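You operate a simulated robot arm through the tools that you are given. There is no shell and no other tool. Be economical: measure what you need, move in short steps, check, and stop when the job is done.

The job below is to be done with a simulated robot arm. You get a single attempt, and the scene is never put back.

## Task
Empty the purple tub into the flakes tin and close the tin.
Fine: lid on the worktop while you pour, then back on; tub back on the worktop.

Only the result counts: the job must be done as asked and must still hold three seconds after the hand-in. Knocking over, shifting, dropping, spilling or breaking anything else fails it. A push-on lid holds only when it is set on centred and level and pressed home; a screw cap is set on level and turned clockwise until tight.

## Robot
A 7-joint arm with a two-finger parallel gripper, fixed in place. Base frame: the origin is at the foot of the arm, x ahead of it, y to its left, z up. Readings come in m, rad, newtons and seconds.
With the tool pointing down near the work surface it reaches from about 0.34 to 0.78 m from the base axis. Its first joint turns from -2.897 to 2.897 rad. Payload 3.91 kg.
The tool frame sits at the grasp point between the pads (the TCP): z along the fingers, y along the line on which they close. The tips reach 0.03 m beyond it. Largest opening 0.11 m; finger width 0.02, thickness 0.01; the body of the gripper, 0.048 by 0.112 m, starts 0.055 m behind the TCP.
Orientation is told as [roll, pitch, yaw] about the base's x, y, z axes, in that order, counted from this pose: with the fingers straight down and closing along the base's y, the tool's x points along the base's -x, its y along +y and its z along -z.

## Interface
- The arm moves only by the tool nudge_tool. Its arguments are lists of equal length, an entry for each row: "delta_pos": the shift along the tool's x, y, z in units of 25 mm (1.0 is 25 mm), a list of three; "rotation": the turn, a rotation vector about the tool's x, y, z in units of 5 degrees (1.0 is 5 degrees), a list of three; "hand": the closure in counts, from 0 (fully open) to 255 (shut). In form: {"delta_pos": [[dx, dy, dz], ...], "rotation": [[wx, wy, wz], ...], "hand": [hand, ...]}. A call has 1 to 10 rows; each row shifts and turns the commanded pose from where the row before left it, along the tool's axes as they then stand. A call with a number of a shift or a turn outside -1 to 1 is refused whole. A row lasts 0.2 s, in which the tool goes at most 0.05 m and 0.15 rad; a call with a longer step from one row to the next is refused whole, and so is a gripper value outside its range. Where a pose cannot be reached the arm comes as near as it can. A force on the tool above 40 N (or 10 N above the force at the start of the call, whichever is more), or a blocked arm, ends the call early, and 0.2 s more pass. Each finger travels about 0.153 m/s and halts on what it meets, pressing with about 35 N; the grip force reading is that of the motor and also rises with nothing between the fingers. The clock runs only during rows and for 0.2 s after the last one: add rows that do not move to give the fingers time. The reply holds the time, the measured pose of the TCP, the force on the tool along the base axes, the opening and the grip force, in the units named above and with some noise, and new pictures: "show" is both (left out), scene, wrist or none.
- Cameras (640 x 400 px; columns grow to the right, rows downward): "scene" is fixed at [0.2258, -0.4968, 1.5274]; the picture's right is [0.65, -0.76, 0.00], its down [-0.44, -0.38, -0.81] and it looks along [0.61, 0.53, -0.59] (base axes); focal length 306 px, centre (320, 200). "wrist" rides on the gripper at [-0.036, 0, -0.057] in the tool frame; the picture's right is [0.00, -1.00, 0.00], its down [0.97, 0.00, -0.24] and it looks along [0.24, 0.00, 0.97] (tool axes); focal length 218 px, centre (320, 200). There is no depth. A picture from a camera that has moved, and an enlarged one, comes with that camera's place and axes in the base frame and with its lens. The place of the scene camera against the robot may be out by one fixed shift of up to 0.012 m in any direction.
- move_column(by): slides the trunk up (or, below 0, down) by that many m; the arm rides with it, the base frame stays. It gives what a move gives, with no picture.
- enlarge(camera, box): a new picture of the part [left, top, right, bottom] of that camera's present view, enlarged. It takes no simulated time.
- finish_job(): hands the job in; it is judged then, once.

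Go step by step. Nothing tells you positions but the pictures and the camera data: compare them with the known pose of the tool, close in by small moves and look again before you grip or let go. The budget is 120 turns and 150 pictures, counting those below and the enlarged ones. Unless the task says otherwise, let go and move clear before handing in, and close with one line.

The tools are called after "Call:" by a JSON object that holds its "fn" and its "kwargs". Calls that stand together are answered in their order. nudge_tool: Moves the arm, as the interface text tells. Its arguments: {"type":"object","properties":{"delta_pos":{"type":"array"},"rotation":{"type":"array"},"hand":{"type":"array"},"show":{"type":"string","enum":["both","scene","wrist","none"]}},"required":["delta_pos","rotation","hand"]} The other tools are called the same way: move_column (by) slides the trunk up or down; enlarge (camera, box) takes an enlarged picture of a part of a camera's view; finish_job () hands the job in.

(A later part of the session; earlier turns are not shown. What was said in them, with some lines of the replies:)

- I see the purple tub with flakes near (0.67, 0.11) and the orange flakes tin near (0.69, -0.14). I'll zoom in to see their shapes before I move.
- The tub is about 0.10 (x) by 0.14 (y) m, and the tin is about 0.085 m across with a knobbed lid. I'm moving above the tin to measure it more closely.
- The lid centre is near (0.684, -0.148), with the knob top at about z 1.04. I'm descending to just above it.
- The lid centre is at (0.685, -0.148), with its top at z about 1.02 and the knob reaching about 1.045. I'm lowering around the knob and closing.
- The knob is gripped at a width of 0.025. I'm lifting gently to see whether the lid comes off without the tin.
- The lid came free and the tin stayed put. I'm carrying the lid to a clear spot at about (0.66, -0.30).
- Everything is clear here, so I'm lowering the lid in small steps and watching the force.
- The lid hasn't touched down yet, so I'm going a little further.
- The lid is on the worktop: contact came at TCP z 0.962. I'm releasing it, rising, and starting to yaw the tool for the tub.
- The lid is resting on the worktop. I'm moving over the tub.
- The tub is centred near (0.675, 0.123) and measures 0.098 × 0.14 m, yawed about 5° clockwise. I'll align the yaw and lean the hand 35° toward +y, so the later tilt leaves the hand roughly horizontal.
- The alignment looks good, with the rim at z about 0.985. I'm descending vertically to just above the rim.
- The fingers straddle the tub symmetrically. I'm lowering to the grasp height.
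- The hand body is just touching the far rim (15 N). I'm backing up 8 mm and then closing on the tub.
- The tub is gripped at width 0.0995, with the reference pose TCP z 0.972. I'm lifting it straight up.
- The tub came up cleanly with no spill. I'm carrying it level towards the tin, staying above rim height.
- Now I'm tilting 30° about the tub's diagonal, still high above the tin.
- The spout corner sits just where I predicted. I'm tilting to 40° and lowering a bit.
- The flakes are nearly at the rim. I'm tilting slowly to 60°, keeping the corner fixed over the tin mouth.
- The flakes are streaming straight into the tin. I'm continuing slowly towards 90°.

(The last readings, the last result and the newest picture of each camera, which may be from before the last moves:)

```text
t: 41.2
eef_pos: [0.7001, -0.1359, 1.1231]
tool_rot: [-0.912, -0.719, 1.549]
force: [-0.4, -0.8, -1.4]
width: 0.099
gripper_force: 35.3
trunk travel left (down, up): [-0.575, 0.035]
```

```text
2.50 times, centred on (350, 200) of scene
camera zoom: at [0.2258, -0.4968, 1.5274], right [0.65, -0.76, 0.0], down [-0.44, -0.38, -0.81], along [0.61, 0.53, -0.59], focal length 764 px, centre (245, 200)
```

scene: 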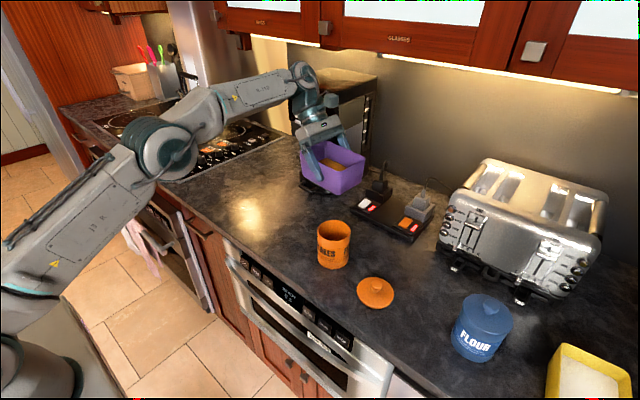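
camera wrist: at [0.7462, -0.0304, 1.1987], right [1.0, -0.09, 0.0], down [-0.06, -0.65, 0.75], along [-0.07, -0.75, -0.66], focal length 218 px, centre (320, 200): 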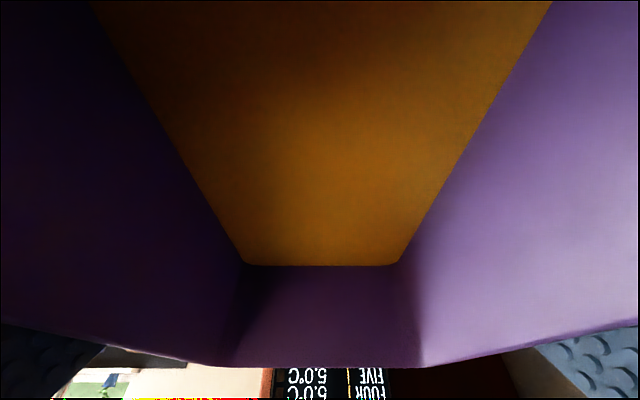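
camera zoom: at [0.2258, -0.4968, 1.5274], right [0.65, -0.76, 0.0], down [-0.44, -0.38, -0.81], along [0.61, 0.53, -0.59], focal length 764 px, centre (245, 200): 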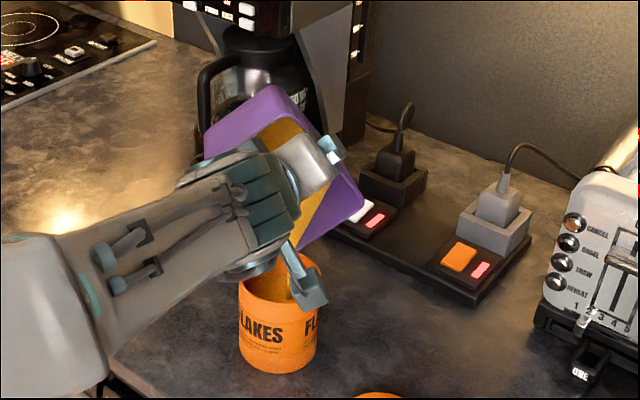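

Pouring continues, and the hand geometry stays clear of the tin. I'm going on to 110°.

Call:
{"fn": "nudge_tool", "kwargs": {"delta_pos": [[0.135, -0.027, -0.256], [0, 0, 0], [0.135, -0.027, -0.256], [0, 0, 0], [0, 0, 0], [0.127, -0.034, -0.259], [0, 0, 0], [0.127, -0.034, -0.259], [0, 0, 0], [0, 0, 0]], "rotation": [[0.488, -0.803, 0.341], [0, 0, 0], [0.488, -0.803, 0.341], [0, 0, 0], [0, 0, 0], [0.488, -0.803, 0.341], [0, 0, 0], [0.488, -0.803, 0.341], [0, 0, 0], [0, 0, 0]], "hand": [255, 255, 255, 255, 255, 255, 255, 255, 255, 255]}}

Call:
{"fn": "enlarge", "kwargs": {"camera": "scene", "box": [270, 120, 430, 280]}}

```text
t: 43.4
eef_pos: [0.6817, -0.1576, 1.1251]
tool_rot: [-1.306, -0.953, 1.844]
force: [-0.3, 0.4, -0.5]
width: 0.0991
gripper_force: 34.7
trunk travel left (down, up): [-0.575, 0.035]
camera wrist: at [0.626, -0.1646, 1.1628], right [0.47, -0.69, 0.56], down [-0.06, -0.65, -0.76], along [0.88, 0.32, -0.34], focal length 218 px, centre (320, 200)
```

scene: 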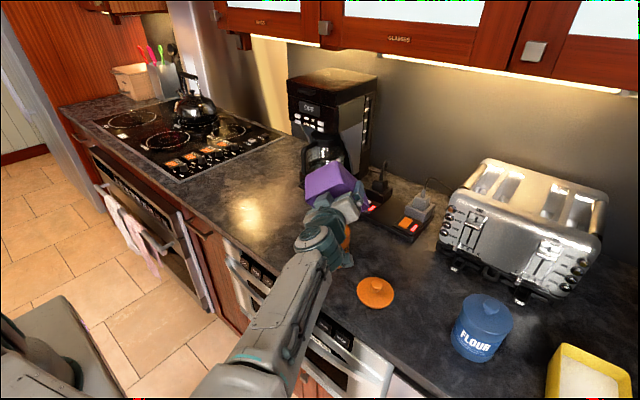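
wrist: 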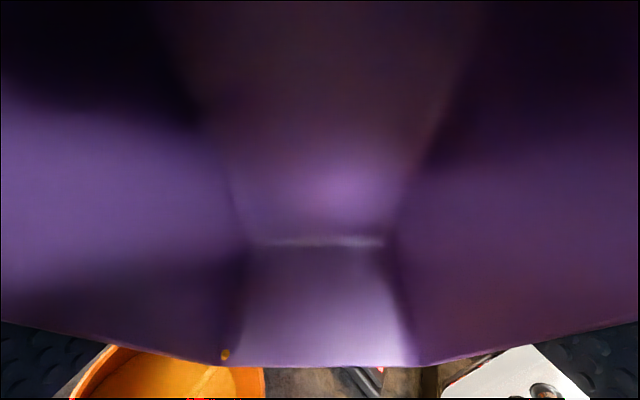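

```text
2.50 times, centred on (350, 200) of scene
camera zoom: at [0.2258, -0.4968, 1.5274], right [0.65, -0.76, 0.0], down [-0.44, -0.38, -0.81], along [0.61, 0.53, -0.59], focal length 764 px, centre (245, 200)
```

zoom: 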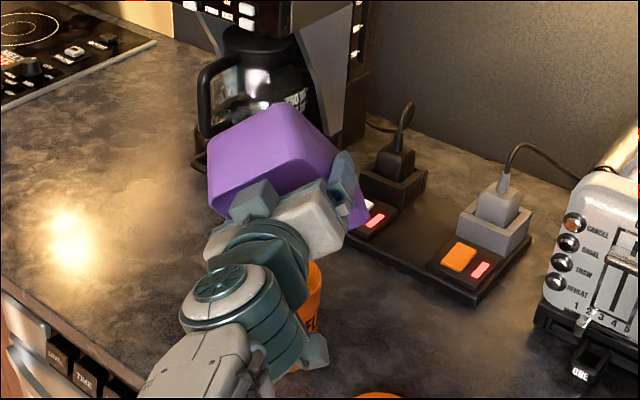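

The tub looks almost empty, so I'm zooming in to check.

Call:
{"fn": "enlarge", "kwargs": {"camera": "wrist", "box": [40, 220, 440, 400]}}

```text
1.60 times, centred on (240, 310) of wrist
camera zoom: at [0.626, -0.1646, 1.1628], right [0.47, -0.69, 0.56], down [-0.06, -0.65, -0.76], along [0.88, 0.32, -0.34], focal length 349 px, centre (448, 24)
```

zoom: 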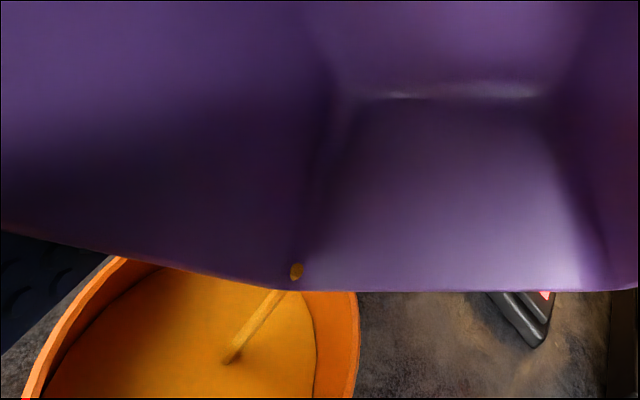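

A last trickle is still flowing, well inside the tin. I'll wait and tilt another 10°.

Call:
{"fn": "nudge_tool", "kwargs": {"delta_pos": [[0, 0, 0], [0, 0, 0], [0.081, -0.066, -0.27], [0, 0, 0], [0, 0, 0], [0.06, -0.08, -0.27], [0, 0, 0], [0, 0, 0], [0, 0, 0], [0, 0, 0]], "rotation": [[0, 0, 0], [0, 0, 0], [0.488, -0.803, 0.341], [0, 0, 0], [0, 0, 0], [0.488, -0.803, 0.341], [0, 0, 0], [0, 0, 0], [0, 0, 0], [0, 0, 0]], "hand": [255, 255, 255, 255, 255, 255, 255, 255, 255, 255], "show": "none"}}

Call:
{"fn": "enlarge", "kwargs": {"camera": "wrist", "box": [40, 220, 440, 400]}}

```text
t: 45.6
eef_pos: [0.672, -0.1683, 1.1265]
tool_rot: [-1.592, -1.029, 2.089]
force: [0.9, 0.5, -0.7]
width: 0.0993
gripper_force: 34.8
trunk travel left (down, up): [-0.575, 0.035]
```

```text
1.60 times, centred on (240, 310) of wrist
camera zoom: at [0.6126, -0.1805, 1.1561], right [0.4, -0.76, 0.51], down [0.04, -0.55, -0.83], along [0.91, 0.35, -0.19], focal length 349 px, centre (448, 24)
```

zoom: 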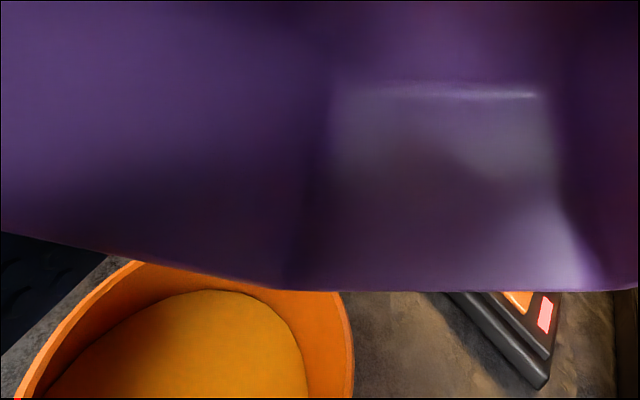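

The tub is empty and the flakes are all in the tin. I'm raising clear and rotating the tub back upright.

Call:
{"fn": "nudge_tool", "kwargs": {"delta_pos": [[-0.856, -0.515, 0.012], [-0.856, -0.515, 0.012], [0, 0, 0], [0, 0, 0], [0, 0, 0], [0, 0, 0], [0, 0, 0], [0, 0, 0], [0, 0, 0], [0, 0, 0]], "rotation": [[0, 0, 0], [0, 0, 0], [-0.488, 0.803, -0.341], [-0.488, 0.803, -0.341], [-0.488, 0.803, -0.341], [-0.488, 0.803, -0.341], [-0.488, 0.803, -0.341], [-0.488, 0.803, -0.341], [-0.488, 0.803, -0.341], [-0.488, 0.803, -0.341]], "hand": [255, 255, 255, 255, 255, 255, 255, 255, 255, 255], "show": "none"}}

Call:
{"fn": "nudge_tool", "kwargs": {"delta_pos": [[0, 0, 0], [0, 0, 0], [0, 0, 0], [0, 0, 0], [0, 0, 0], [0, 0, 0], [0, 0, 0], [0, 0, 0], [0, 0, 0], [0, 0, 0]], "rotation": [[-0.488, 0.803, -0.341], [-0.488, 0.803, -0.341], [-0.488, 0.803, -0.341], [-0.488, 0.803, -0.341], [-0.488, 0.803, -0.341], [-0.488, 0.803, -0.341], [-0.488, 0.803, -0.341], [-0.488, 0.803, -0.341], [-0.488, 0.803, -0.341], [-0.488, 0.803, -0.341]], "hand": [255, 255, 255, 255, 255, 255, 255, 255, 255, 255], "show": "none"}}

Call:
{"fn": "nudge_tool", "kwargs": {"delta_pos": [[0, 0, 0], [0, 0, 0], [0, 0, 0], [0, 0, 0], [0, 0, 0], [0, 0, 0]], "rotation": [[-0.488, 0.803, -0.341], [-0.488, 0.803, -0.341], [-0.488, 0.803, -0.341], [-0.488, 0.803, -0.341], [-0.488, 0.803, -0.341], [-0.488, 0.803, -0.341]], "hand": [255, 255, 255, 255, 255, 255], "show": "both"}}

```text
t: 47.8
eef_pos: [0.6733, -0.1688, 1.1758]
tool_rot: [-0.777, -0.579, 1.469]
force: [-1.3, 0.3, -1.0]
width: 0.0991
gripper_force: 35.0
trunk travel left (down, up): [-0.575, 0.035]
```

```text
t: 50.0
eef_pos: [0.6723, -0.1677, 1.1756]
tool_rot: [-0.306, 0.17, 1.365]
force: [0.1, -0.5, 0.3]
width: 0.0991
gripper_force: 35.1
trunk travel left (down, up): [-0.575, 0.035]
```

```text
t: 51.4
eef_pos: [0.6726, -0.1668, 1.1745]
tool_rot: [0.002, 0.614, 1.485]
force: [-0.4, 0.7, 0.2]
width: 0.0991
gripper_force: 34.9
trunk travel left (down, up): [-0.575, 0.035]
camera wrist: at [0.6782, -0.1065, 1.2015], right [1.0, -0.09, 0.0], down [-0.06, -0.65, 0.75], along [-0.07, -0.75, -0.66], focal length 218 px, centre (320, 200)
```

scene: 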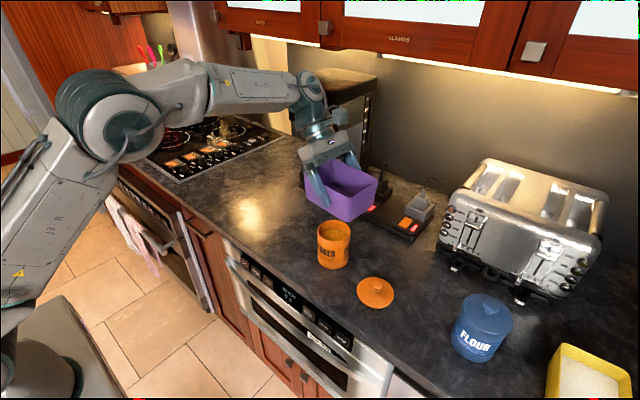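
wrist: 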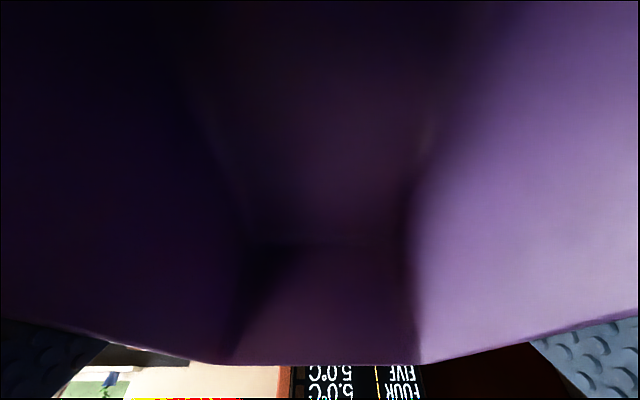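

The tub is upright, empty, and nothing has spilled. I'm carrying it back to its original spot.

Call:
{"fn": "nudge_tool", "kwargs": {"delta_pos": [[-0.816, 0.075, -0.571], [-0.816, 0.075, -0.571], [-0.816, 0.075, -0.571], [-0.816, 0.075, -0.571], [-0.816, 0.075, -0.571], [-0.816, 0.075, -0.571], [-0.816, 0.075, -0.571], [-0.816, 0.075, -0.571], [-0.816, 0.075, -0.571], [-0.816, 0.075, -0.571]], "rotation": [[0, 0, 0], [0, 0, 0], [0, 0, 0], [0, 0, 0], [0, 0, 0], [0, 0, 0], [0, 0, 0], [0, 0, 0], [0, 0, 0], [0, 0, 0]], "hand": [255, 255, 255, 255, 255, 255, 255, 255, 255, 255], "show": "none"}}

Call:
{"fn": "nudge_tool", "kwargs": {"delta_pos": [[-0.6, 0.06, -0.42], [-0.6, 0.06, -0.42], [-0.574, 0, 0.819], [-0.574, 0, 0.819], [-0.574, 0, 0.819], [-0.574, 0, 0.819], [-0.574, 0, 0.819], [-0.574, 0, 0.819], [-0.574, 0, 0.819]], "rotation": [[0, 0, 0], [0, 0, 0], [0, 0, 0], [0, 0, 0], [0, 0, 0], [0, 0, 0], [0, 0, 0], [0, 0, 0], [0, 0, 0]], "hand": [255, 255, 255, 255, 255, 255, 255, 255, 255], "show": "scene"}}

```text
t: 53.6
eef_pos: [0.675, 0.0823, 1.1756]
tool_rot: [0.0, 0.613, 1.484]
force: [0.4, 0.1, -0.1]
width: 0.0991
gripper_force: 35.3
trunk travel left (down, up): [-0.575, 0.035]
```

```text
t: 55.6
eef_pos: [0.6748, 0.1169, 1.0004]
tool_rot: [0.001, 0.61, 1.483]
force: [-0.7, 0.6, -0.9]
width: 0.0991
gripper_force: 34.9
trunk travel left (down, up): [-0.575, 0.035]
```

scene: 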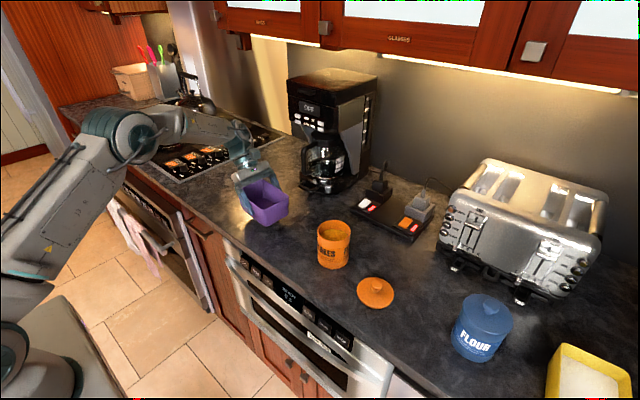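

Call:
{"fn": "nudge_tool", "kwargs": {"delta_pos": [[-0.287, 0, 0.41], [-0.25, 0, 0.35], [-0.06, 0, 0.08], [-0.05, 0, 0.07], [0, 0, 0]], "rotation": [[0, 0, 0], [0, 0, 0], [0, 0, 0], [0, 0, 0], [0, 0, 0]], "hand": [255, 255, 255, 255, 255], "show": "none"}}

```text
t: 56.8
eef_pos: [0.6757, 0.1177, 0.9728]
tool_rot: [0.0, 0.611, 1.484]
force: [-0.2, 0.8, 1.0]
width: 0.099
gripper_force: 35.1
trunk travel left (down, up): [-0.575, 0.035]
```

Call:
{"fn": "nudge_tool", "kwargs": {"delta_pos": [[-0.03, 0, 0.04], [0, 0, 0]], "rotation": [[0, 0, 0], [0, 0, 0]], "hand": [255, 255], "show": "none"}}

Call:
{"fn": "enlarge", "kwargs": {"camera": "scene", "box": [210, 130, 330, 250]}}

```text
t: 57.4
eef_pos: [0.6757, 0.1176, 0.9733]
tool_rot: [-0.002, 0.61, 1.482]
force: [1.3, 0.6, 9.0]
width: 0.0991
gripper_force: 35.0
trunk travel left (down, up): [-0.575, 0.035]
```

```text
3.33 times, centred on (270, 190) of scene
camera zoom: at [0.2258, -0.4968, 1.5274], right [0.65, -0.76, 0.0], down [-0.44, -0.38, -0.81], along [0.61, 0.53, -0.59], focal length 1018 px, centre (487, 233)
```

zoom: 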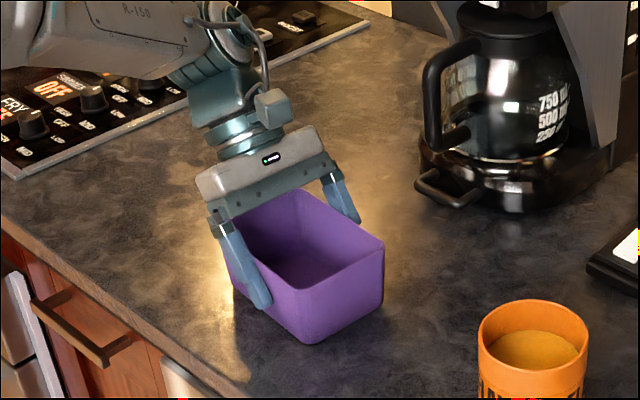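

The tub is seated (9 N contact). I'm opening and lifting straight up.

Call:
{"fn": "nudge_tool", "kwargs": {"delta_pos": [[0.03, 0, -0.04], [0, 0, 0], [0, 0, 0], [0.287, 0, -0.41], [0.574, 0, -0.819], [0.574, 0, -0.819], [0.574, 0, -0.819], [0.574, 0, -0.819], [0.574, 0, -0.819], [0.574, 0, -0.819]], "rotation": [[0, 0, 0], [0, 0, 0], [0, 0, 0], [0, 0, 0], [0, 0, 0], [0, 0, 0], [0, 0, 0], [0, 0, 0], [0, 0, 0], [0, 0, 0]], "hand": [255, 0, 0, 0, 0, 0, 0, 0, 0, 0]}}

```text
t: 59.6
eef_pos: [0.6746, 0.1184, 1.1343]
tool_rot: [0.0, 0.61, 1.485]
force: [-0.2, 0.7, -1.6]
width: 0.1102
gripper_force: 0.1
trunk travel left (down, up): [-0.575, 0.035]
camera wrist: at [0.6803, 0.1784, 1.1622], right [1.0, -0.09, 0.0], down [-0.06, -0.65, 0.75], along [-0.07, -0.75, -0.66], focal length 218 px, centre (320, 200)
```

scene: 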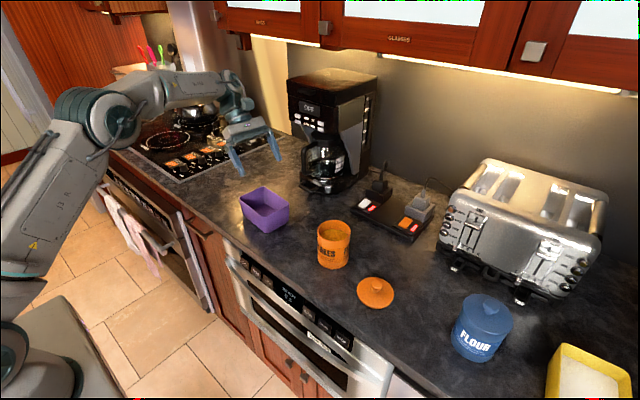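
wrist: 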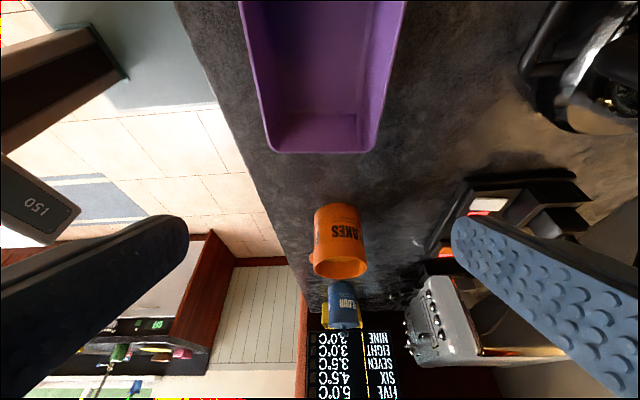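

The tub is back in place and empty. I'm undoing the lean and yaw, then heading to the lid.

Call:
{"fn": "nudge_tool", "kwargs": {"delta_pos": [[0, 0, 0], [0, 0, 0], [0, 0, 0], [0, 0, 0], [0, 0, 0], [0, 0, 0], [0, 0, 0], [0, 0, -1], [0, 0, -1], [0, 0, 0]], "rotation": [[0, -1, 0], [0, -1, 0], [0, -1, 0], [0, -1, 0], [0, -1, 0], [0, -1, 0], [0, -1, 0], [0, 0, 1], [0, 0, 1], [0, 0, 1]], "hand": [0, 0, 0, 0, 0, 0, 0, 0, 0, 0], "show": "none"}}

Call:
{"fn": "nudge_tool", "kwargs": {"delta_pos": [[0, 0, 0], [0, 0, 0], [0, 0, 0], [0, 0, 0], [0, 0, 0], [0, 0, 0], [0, 0, 0], [0, 0, 0], [0, 0, 0], [0, 0, 0]], "rotation": [[0, 0, 1], [0, 0, 1], [0, 0, 1], [0, 0, 1], [0, 0, 1], [0, 0, 1], [0, 0, 1], [0, 0, 1], [0, 0, 1], [0, 0, 1]], "hand": [0, 0, 0, 0, 0, 0, 0, 0, 0, 0], "show": "none"}}

Call:
{"fn": "nudge_tool", "kwargs": {"delta_pos": [[0, 0, 0], [0, 0, 0], [0, 0, 0], [0, 0, 0], [0, 0, 0]], "rotation": [[0, 0, 1], [0, 0, 1], [0, 0, 1], [0, 0, 1], [0, 0, 0]], "hand": [0, 0, 0, 0, 0], "show": "none"}}

```text
t: 61.8
eef_pos: [0.675, 0.119, 1.1873]
tool_rot: [0.0, 0.001, 1.221]
force: [-1.1, -0.2, 0.4]
width: 0.1103
gripper_force: 0.0
trunk travel left (down, up): [-0.575, 0.035]
```

```text
t: 64.0
eef_pos: [0.6758, 0.1184, 1.1842]
tool_rot: [0.0, 0.001, 0.347]
force: [0.2, -0.2, -0.4]
width: 0.1097
gripper_force: 0.1
trunk travel left (down, up): [-0.575, 0.035]
```

```text
t: 65.2
eef_pos: [0.6745, 0.1182, 1.1843]
tool_rot: [0.0, -0.001, -0.002]
force: [0.5, -0.3, -0.8]
width: 0.1097
gripper_force: 0.0
trunk travel left (down, up): [-0.575, 0.035]
```

Call:
{"fn": "nudge_tool", "kwargs": {"delta_pos": [[0.04, -0.98, 0], [0.04, -0.98, 0], [0.04, -0.98, 0], [0.04, -0.98, 0], [0.04, -0.98, 0], [0.04, -0.98, 0], [0.04, -0.98, 0], [0.04, -0.98, 0], [0.04, -0.98, 0], [0.04, -0.98, 0]], "rotation": [[0, 0, 0], [0, 0, 0], [0, 0, 0], [0, 0, 0], [0, 0, 0], [0, 0, 0], [0, 0, 0], [0, 0, 0], [0, 0, 0], [0, 0, 0]], "hand": [0, 0, 0, 0, 0, 0, 0, 0, 0, 0], "show": "wrist"}}

Call:
{"fn": "nudge_tool", "kwargs": {"delta_pos": [[0.04, -0.98, 0], [0.04, -0.98, 0], [0.04, -0.98, 0], [0.04, -0.98, 0], [0.04, -0.98, 0], [0.04, -0.98, 0], [0.04, -0.98, 0], [0, 0, 1], [0, 0, 1], [0, 0, 1]], "rotation": [[0, 0, 0], [0, 0, 0], [0, 0, 0], [0, 0, 0], [0, 0, 0], [0, 0, 0], [0, 0, 0], [0, 0, 0], [0, 0, 0], [0, 0, 0]], "hand": [0, 0, 0, 0, 0, 0, 0, 100, 100, 100]}}

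```text
t: 67.4
eef_pos: [0.6656, -0.128, 1.1859]
tool_rot: [0.0, 0.001, -0.002]
force: [0.2, -1.1, 0.0]
width: 0.1101
gripper_force: 0.1
trunk travel left (down, up): [-0.575, 0.035]
camera wrist: at [0.7017, -0.1285, 1.2426], right [0.0, -1.0, 0.0], down [-0.97, 0.0, 0.24], along [-0.24, 0.0, -0.97], focal length 218 px, centre (320, 200)
```

wrist: 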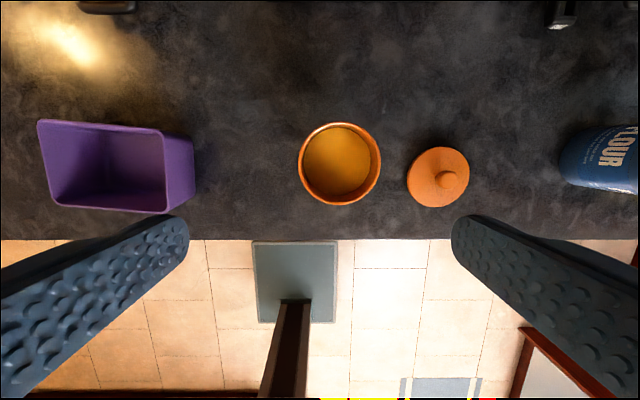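

```text
t: 69.6
eef_pos: [0.6589, -0.2981, 1.1096]
tool_rot: [0.0, 0.0, -0.001]
force: [0.3, -0.7, -0.5]
width: 0.0669
gripper_force: 0.1
trunk travel left (down, up): [-0.575, 0.035]
camera wrist: at [0.6951, -0.2987, 1.1668], right [0.0, -1.0, 0.0], down [-0.97, 0.0, 0.24], along [-0.24, 0.0, -0.97], focal length 218 px, centre (320, 200)
```

scene: 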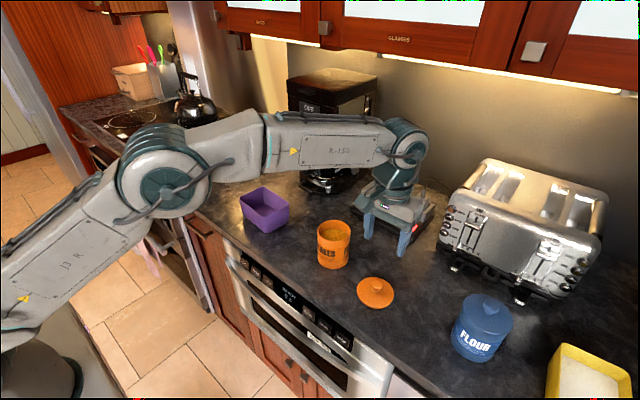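
wrist: 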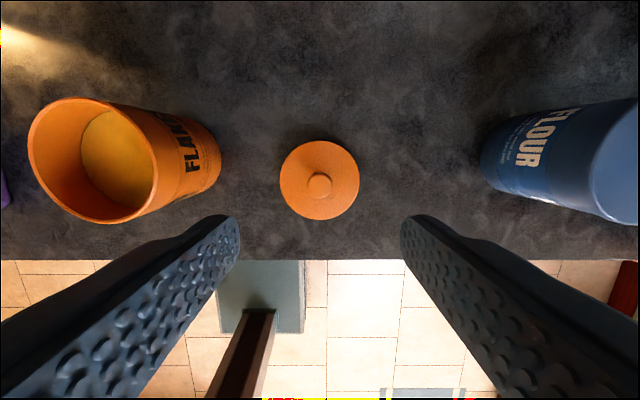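

The tin hasn't moved and the lid is where I left it. I'm descending to re-grip the knob.

Call:
{"fn": "nudge_tool", "kwargs": {"delta_pos": [[0, -0.09, 1], [0, 0, 1], [0, 0, 1], [0, 0, 1], [0, 0, 1], [0, 0, 0.5], [0, 0, 0.33], [0, 0, 0]], "rotation": [[0, 0, 0], [0, 0, 0], [0, 0, 0], [0, 0, 0], [0, 0, 0], [0, 0, 0], [0, 0, 0], [0, 0, 0]], "hand": [100, 100, 100, 100, 100, 100, 100, 100], "show": "wrist"}}

```text
t: 71.4
eef_pos: [0.6578, -0.3011, 0.9644]
tool_rot: [0.0, -0.002, -0.001]
force: [0.6, 0.2, 0.3]
width: 0.0668
gripper_force: 0.1
trunk travel left (down, up): [-0.575, 0.035]
camera wrist: at [0.695, -0.3012, 1.0212], right [0.0, -1.0, 0.0], down [-0.97, 0.0, 0.24], along [-0.24, 0.0, -0.97], focal length 218 px, centre (320, 200)
```

wrist: 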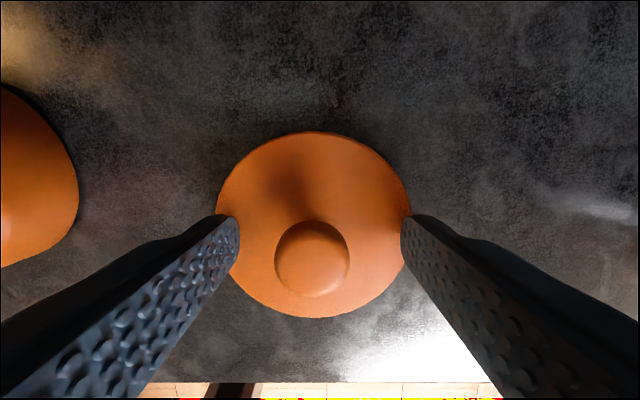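

The knob is about 3 mm to the +y side. I'm centring on it, gripping and lifting.

Call:
{"fn": "nudge_tool", "kwargs": {"delta_pos": [[0, 0.12, 0], [0, 0, 0], [0, 0, 0], [0, 0, 0], [0, 0, -0.2], [0, 0, -0.6], [0, 0, -1], [0, 0, -1], [0, 0, -1], [0, 0, -1]], "rotation": [[0, 0, 0], [0, 0, 0], [0, 0, 0], [0, 0, 0], [0, 0, 0], [0, 0, 0], [0, 0, 0], [0, 0, 0], [0, 0, 0], [0, 0, 0]], "hand": [100, 180, 255, 255, 255, 255, 255, 255, 255, 255], "show": "wrist"}}

```text
t: 73.6
eef_pos: [0.6591, -0.2974, 1.0843]
tool_rot: [0.0, 0.0, 0.0]
force: [0.0, -0.1, -1.0]
width: 0.0246
gripper_force: 34.8
trunk travel left (down, up): [-0.575, 0.035]
camera wrist: at [0.6946, -0.298, 1.1419], right [0.0, -1.0, 0.0], down [-0.97, 0.0, 0.24], along [-0.24, 0.0, -0.97], focal length 218 px, centre (320, 200)
```

wrist: 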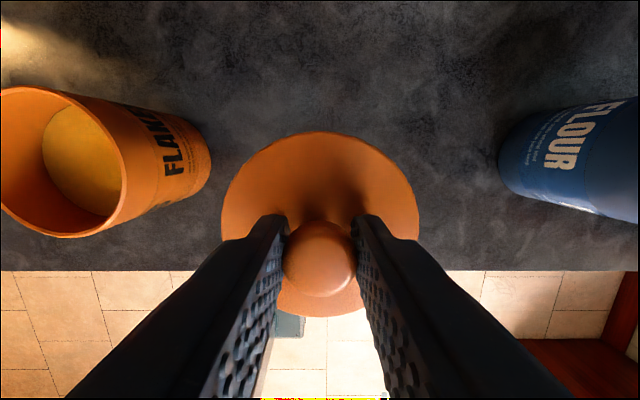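

The lid is gripped and level. I'm moving it over the tin.

Call:
{"fn": "nudge_tool", "kwargs": {"delta_pos": [[0, 0, -1], [-0.146, 0.855, 0], [-0.146, 0.855, 0], [-0.146, 0.855, 0], [-0.146, 0.855, 0], [-0.146, 0.855, 0], [-0.146, 0.855, 0], [-0.146, 0.855, 0], [0, 0, 0], [0, 0, 0]], "rotation": [[0, 0, 0], [0, 0, 0], [0, 0, 0], [0, 0, 0], [0, 0, 0], [0, 0, 0], [0, 0, 0], [0, 0, 0], [0, 0, 0], [0, 0, 0]], "hand": [255, 255, 255, 255, 255, 255, 255, 255, 255, 255], "show": "wrist"}}

Call:
{"fn": "enlarge", "kwargs": {"camera": "scene", "box": [280, 170, 400, 280]}}

```text
t: 75.8
eef_pos: [0.6831, -0.1484, 1.1094]
tool_rot: [-0.001, 0.002, 0.0]
force: [0.3, 0.0, -1.2]
width: 0.0249
gripper_force: 35.0
trunk travel left (down, up): [-0.575, 0.035]
camera wrist: at [0.7202, -0.1483, 1.1663], right [0.0, -1.0, 0.0], down [-0.97, 0.0, 0.24], along [-0.24, 0.0, -0.97], focal length 218 px, centre (320, 200)
```

wrist: 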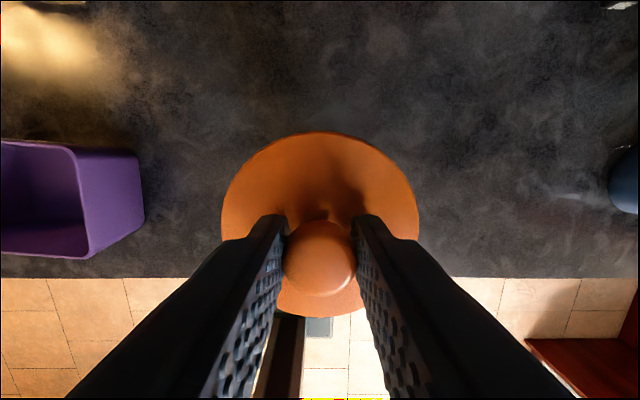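

```text
3.64 times, centred on (340, 225) of scene
camera zoom: at [0.2258, -0.4968, 1.5274], right [0.65, -0.76, 0.0], down [-0.44, -0.38, -0.81], along [0.61, 0.53, -0.59], focal length 1111 px, centre (247, 109)
```

zoom: 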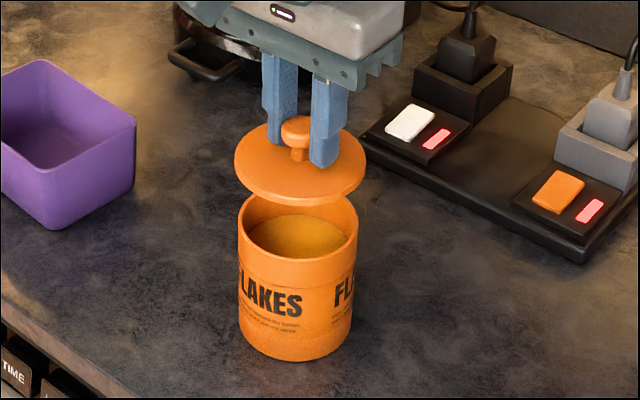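

It's centred over the tin, so I'm lowering to just above the seat.

Call:
{"fn": "nudge_tool", "kwargs": {"delta_pos": [[0, 0, 0.7], [0, 0, 0.7], [0, 0, 0.3], [0, 0, 0]], "rotation": [[0, 0, 0], [0, 0, 0], [0, 0, 0], [0, 0, 0]], "hand": [255, 255, 255, 255], "show": "none"}}

Call:
{"fn": "enlarge", "kwargs": {"camera": "scene", "box": [290, 190, 380, 280]}}

```text
t: 76.8
eef_pos: [0.6849, -0.1483, 1.0667]
tool_rot: [0.001, 0.0, 0.0]
force: [0.4, 0.3, -1.4]
width: 0.0244
gripper_force: 34.4
trunk travel left (down, up): [-0.575, 0.035]
```

```text
4.44 times, centred on (335, 235) of scene
camera zoom: at [0.2258, -0.4968, 1.5274], right [0.65, -0.76, 0.0], down [-0.44, -0.38, -0.81], along [0.61, 0.53, -0.59], focal length 1358 px, centre (253, 44)
```

zoom: 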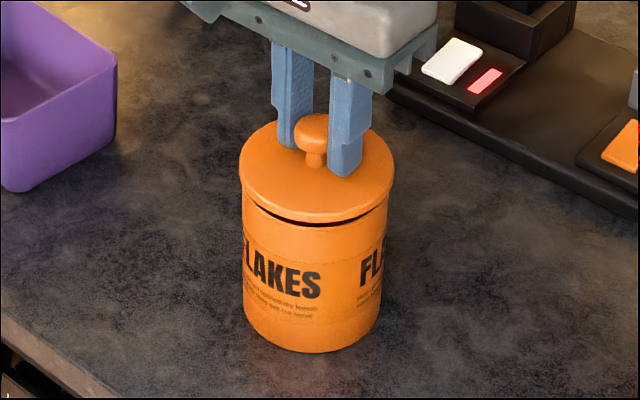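

It's well aligned with a small gap left. I'm pressing down in small steps.

Call:
{"fn": "nudge_tool", "kwargs": {"delta_pos": [[0, 0, 0.16], [0, 0, 0.1], [0, 0, 0.06], [0, 0, 0.06], [0, 0, 0]], "rotation": [[0, 0, 0], [0, 0, 0], [0, 0, 0], [0, 0, 0], [0, 0, 0]], "hand": [255, 255, 255, 255, 255], "show": "none"}}

```text
t: 78.0
eef_pos: [0.6824, -0.1483, 1.0569]
tool_rot: [-0.002, 0.001, -0.001]
force: [-3.3, -2.0, 12.1]
width: 0.0243
gripper_force: 35.1
trunk travel left (down, up): [-0.575, 0.035]
```

Call:
{"fn": "nudge_tool", "kwargs": {"delta_pos": [[0, 0, 0.06], [0, 0, 0.06], [0, 0, 0.06], [0, 0, 0]], "rotation": [[0, 0, 0], [0, 0, 0], [0, 0, 0], [0, 0, 0]], "hand": [255, 255, 255, 255], "show": "none"}}

Call:
{"fn": "enlarge", "kwargs": {"camera": "scene", "box": [290, 190, 380, 280]}}

```text
t: 79.0
eef_pos: [0.6815, -0.1486, 1.0572]
tool_rot: [-0.002, -0.008, -0.003]
force: [-6.2, -6.7, 34.8]
width: 0.0246
gripper_force: 35.2
trunk travel left (down, up): [-0.575, 0.035]
```

```text
4.44 times, centred on (335, 235) of scene
camera zoom: at [0.2258, -0.4968, 1.5274], right [0.65, -0.76, 0.0], down [-0.44, -0.38, -0.81], along [0.61, 0.53, -0.59], focal length 1358 px, centre (253, 44)
```

zoom: 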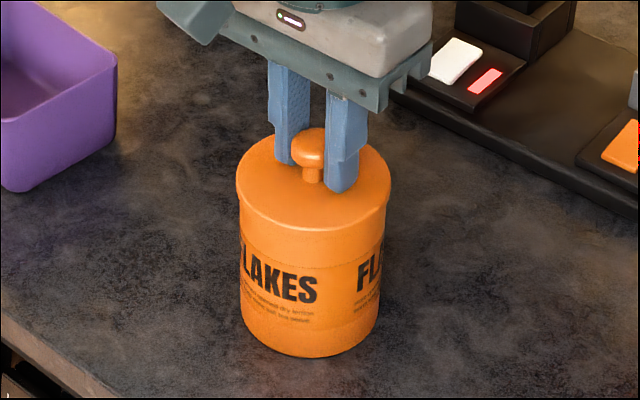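

35 N has been applied and the lid looks flush. I'm relaxing, releasing and rising to inspect.

Call:
{"fn": "nudge_tool", "kwargs": {"delta_pos": [[0, 0, -0.1], [0, 0, -0.12], [0, 0, 0], [0, 0, 0], [0, 0, -0.8], [0, 0, -1], [0, 0, -1], [0, 0, 0]], "rotation": [[0, 0, 0], [0, 0, 0], [0, 0, 0], [0, 0, 0], [0, 0, 0], [0, 0, 0], [0, 0, 0], [0, 0, 0]], "hand": [255, 255, 150, 100, 100, 100, 100, 100], "show": "wrist"}}

Call:
{"fn": "enlarge", "kwargs": {"camera": "scene", "box": [290, 190, 380, 280]}}

```text
t: 80.8
eef_pos: [0.6836, -0.1481, 1.1281]
tool_rot: [0.0, 0.001, 0.001]
force: [1.0, 0.4, -0.8]
width: 0.0671
gripper_force: 0.1
trunk travel left (down, up): [-0.575, 0.035]
camera wrist: at [0.7201, -0.1483, 1.1856], right [0.0, -1.0, 0.0], down [-0.97, 0.0, 0.24], along [-0.24, 0.0, -0.97], focal length 218 px, centre (320, 200)
```

wrist: 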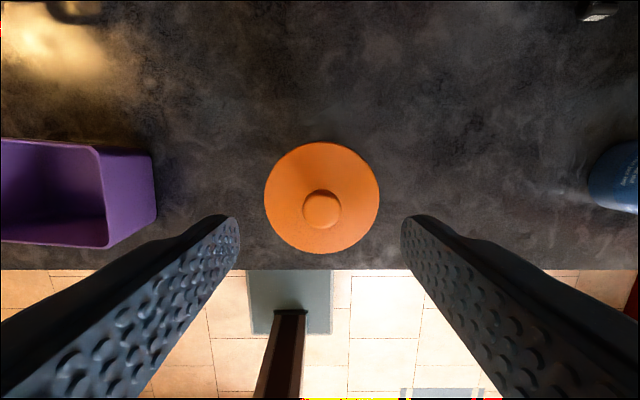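

```text
4.44 times, centred on (335, 235) of scene
camera zoom: at [0.2258, -0.4968, 1.5274], right [0.65, -0.76, 0.0], down [-0.44, -0.38, -0.81], along [0.61, 0.53, -0.59], focal length 1358 px, centre (253, 44)
```

zoom: 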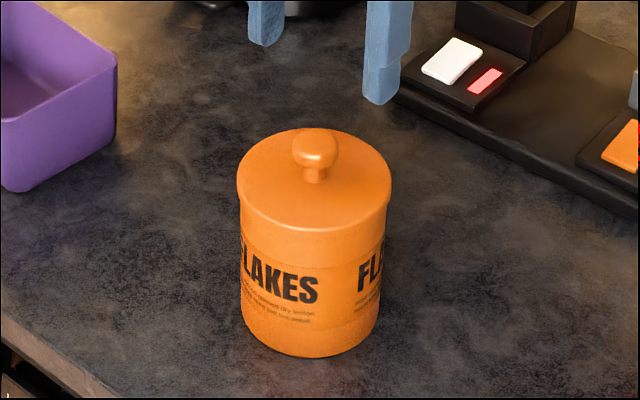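

It looks flush and level. As insurance I'm closing the fingers and pressing straight down on the knob top.

Call:
{"fn": "nudge_tool", "kwargs": {"delta_pos": [[0, -0.03, 0], [0, 0, 0], [0, 0, 0], [0, 0, 0.7], [0, 0, 0.7], [0, 0, 0.3], [0, 0, 0.15], [0, 0, 0.1], [0, 0, 0.08], [0, 0, 0.06]], "rotation": [[0, 0, 0], [0, 0, 0], [0, 0, 0], [0, 0, 0], [0, 0, 0], [0, 0, 0], [0, 0, 0], [0, 0, 0], [0, 0, 0], [0, 0, 0]], "hand": [255, 255, 255, 255, 255, 255, 255, 255, 255, 255], "show": "none"}}

```text
t: 83.0
eef_pos: [0.6838, -0.1483, 1.0817]
tool_rot: [-0.003, -0.011, 0.001]
force: [7.0, -1.9, 37.4]
width: 0.0
gripper_force: 35.1
trunk travel left (down, up): [-0.575, 0.035]
```

Call:
{"fn": "nudge_tool", "kwargs": {"delta_pos": [[0, 0, 0.1], [0, 0, 0]], "rotation": [[0, 0, 0], [0, 0, 0]], "hand": [255, 255], "show": "none"}}

Call:
{"fn": "nudge_tool", "kwargs": {"delta_pos": [[0, 0, -0.3], [0, 0, -0.6], [0, 0, -1], [0, 0, -1], [0, 0, -1], [0, 0, -1], [0, 0, -1], [0.5, 0, -1]], "rotation": [[0, 0, 0], [0, 0, 0], [0, 0, 0], [0, 0, 0], [0, 0, 0], [0, 0, 0], [0, 0, 0], [0, 0, 0]], "hand": [255, 255, 255, 255, 255, 255, 255, 255]}}

Call:
{"fn": "enlarge", "kwargs": {"camera": "scene", "box": [220, 180, 380, 280]}}

```text
t: 83.5
eef_pos: [0.6841, -0.1488, 1.0816]
tool_rot: [-0.003, -0.015, 0.0]
force: [-4.2, 0.4, 14.6]
width: 0.0
gripper_force: 34.9
trunk travel left (down, up): [-0.575, 0.035]
stopped in row 2: the force on the tool passed its limit (the readings are from after the stop); the commanded pose is now the measured one
```

```text
t: 85.3
eef_pos: [0.6698, -0.1489, 1.2539]
tool_rot: [-0.003, -0.013, -0.001]
force: [0.5, 0.3, -0.1]
width: 0.0
gripper_force: 34.9
trunk travel left (down, up): [-0.575, 0.035]
camera wrist: at [0.706, -0.1489, 1.3112], right [0.0, -1.0, 0.0], down [-0.97, 0.0, 0.23], along [-0.23, 0.0, -0.97], focal length 218 px, centre (320, 200)
```

scene: 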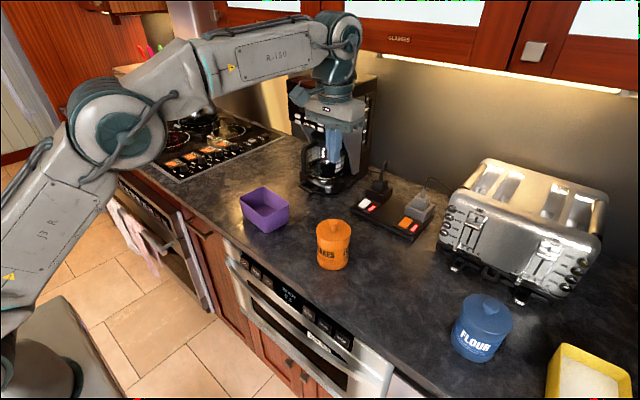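
wrist: 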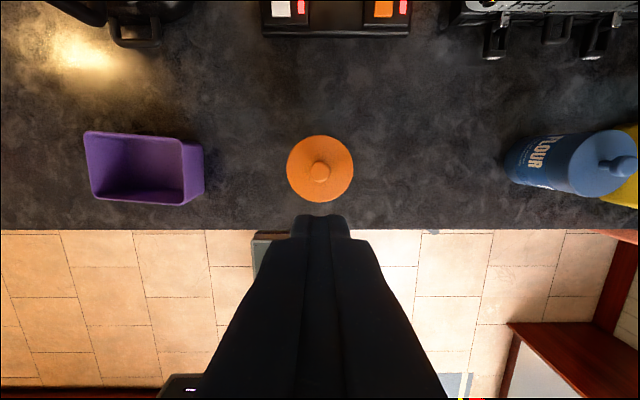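

```text
4.00 times, centred on (300, 230) of scene
camera zoom: at [0.2258, -0.4968, 1.5274], right [0.65, -0.76, 0.0], down [-0.44, -0.38, -0.81], along [0.61, 0.53, -0.59], focal length 1222 px, centre (400, 80)
```

zoom: 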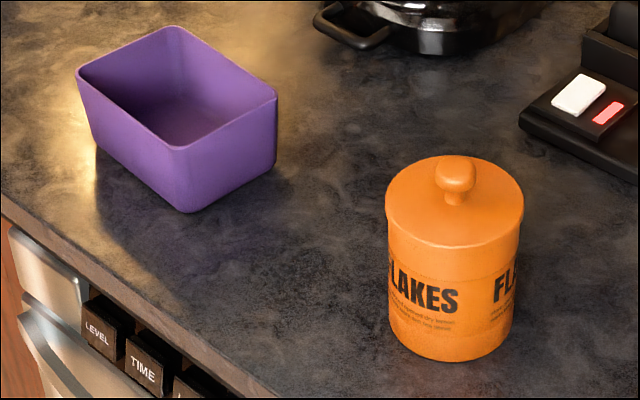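

The tub is empty and back on the worktop, the tin is closed flush and level, nothing has spilled, and the arm is clear. I'm handing in.

Call:
{"fn": "finish_job", "kwargs": {}}

```text
The job is handed in.
```

I emptied the purple tub into the flakes tin and pressed the lid home. The tub is back on the worktop in its original spot, and I saw no spill in the pictures.
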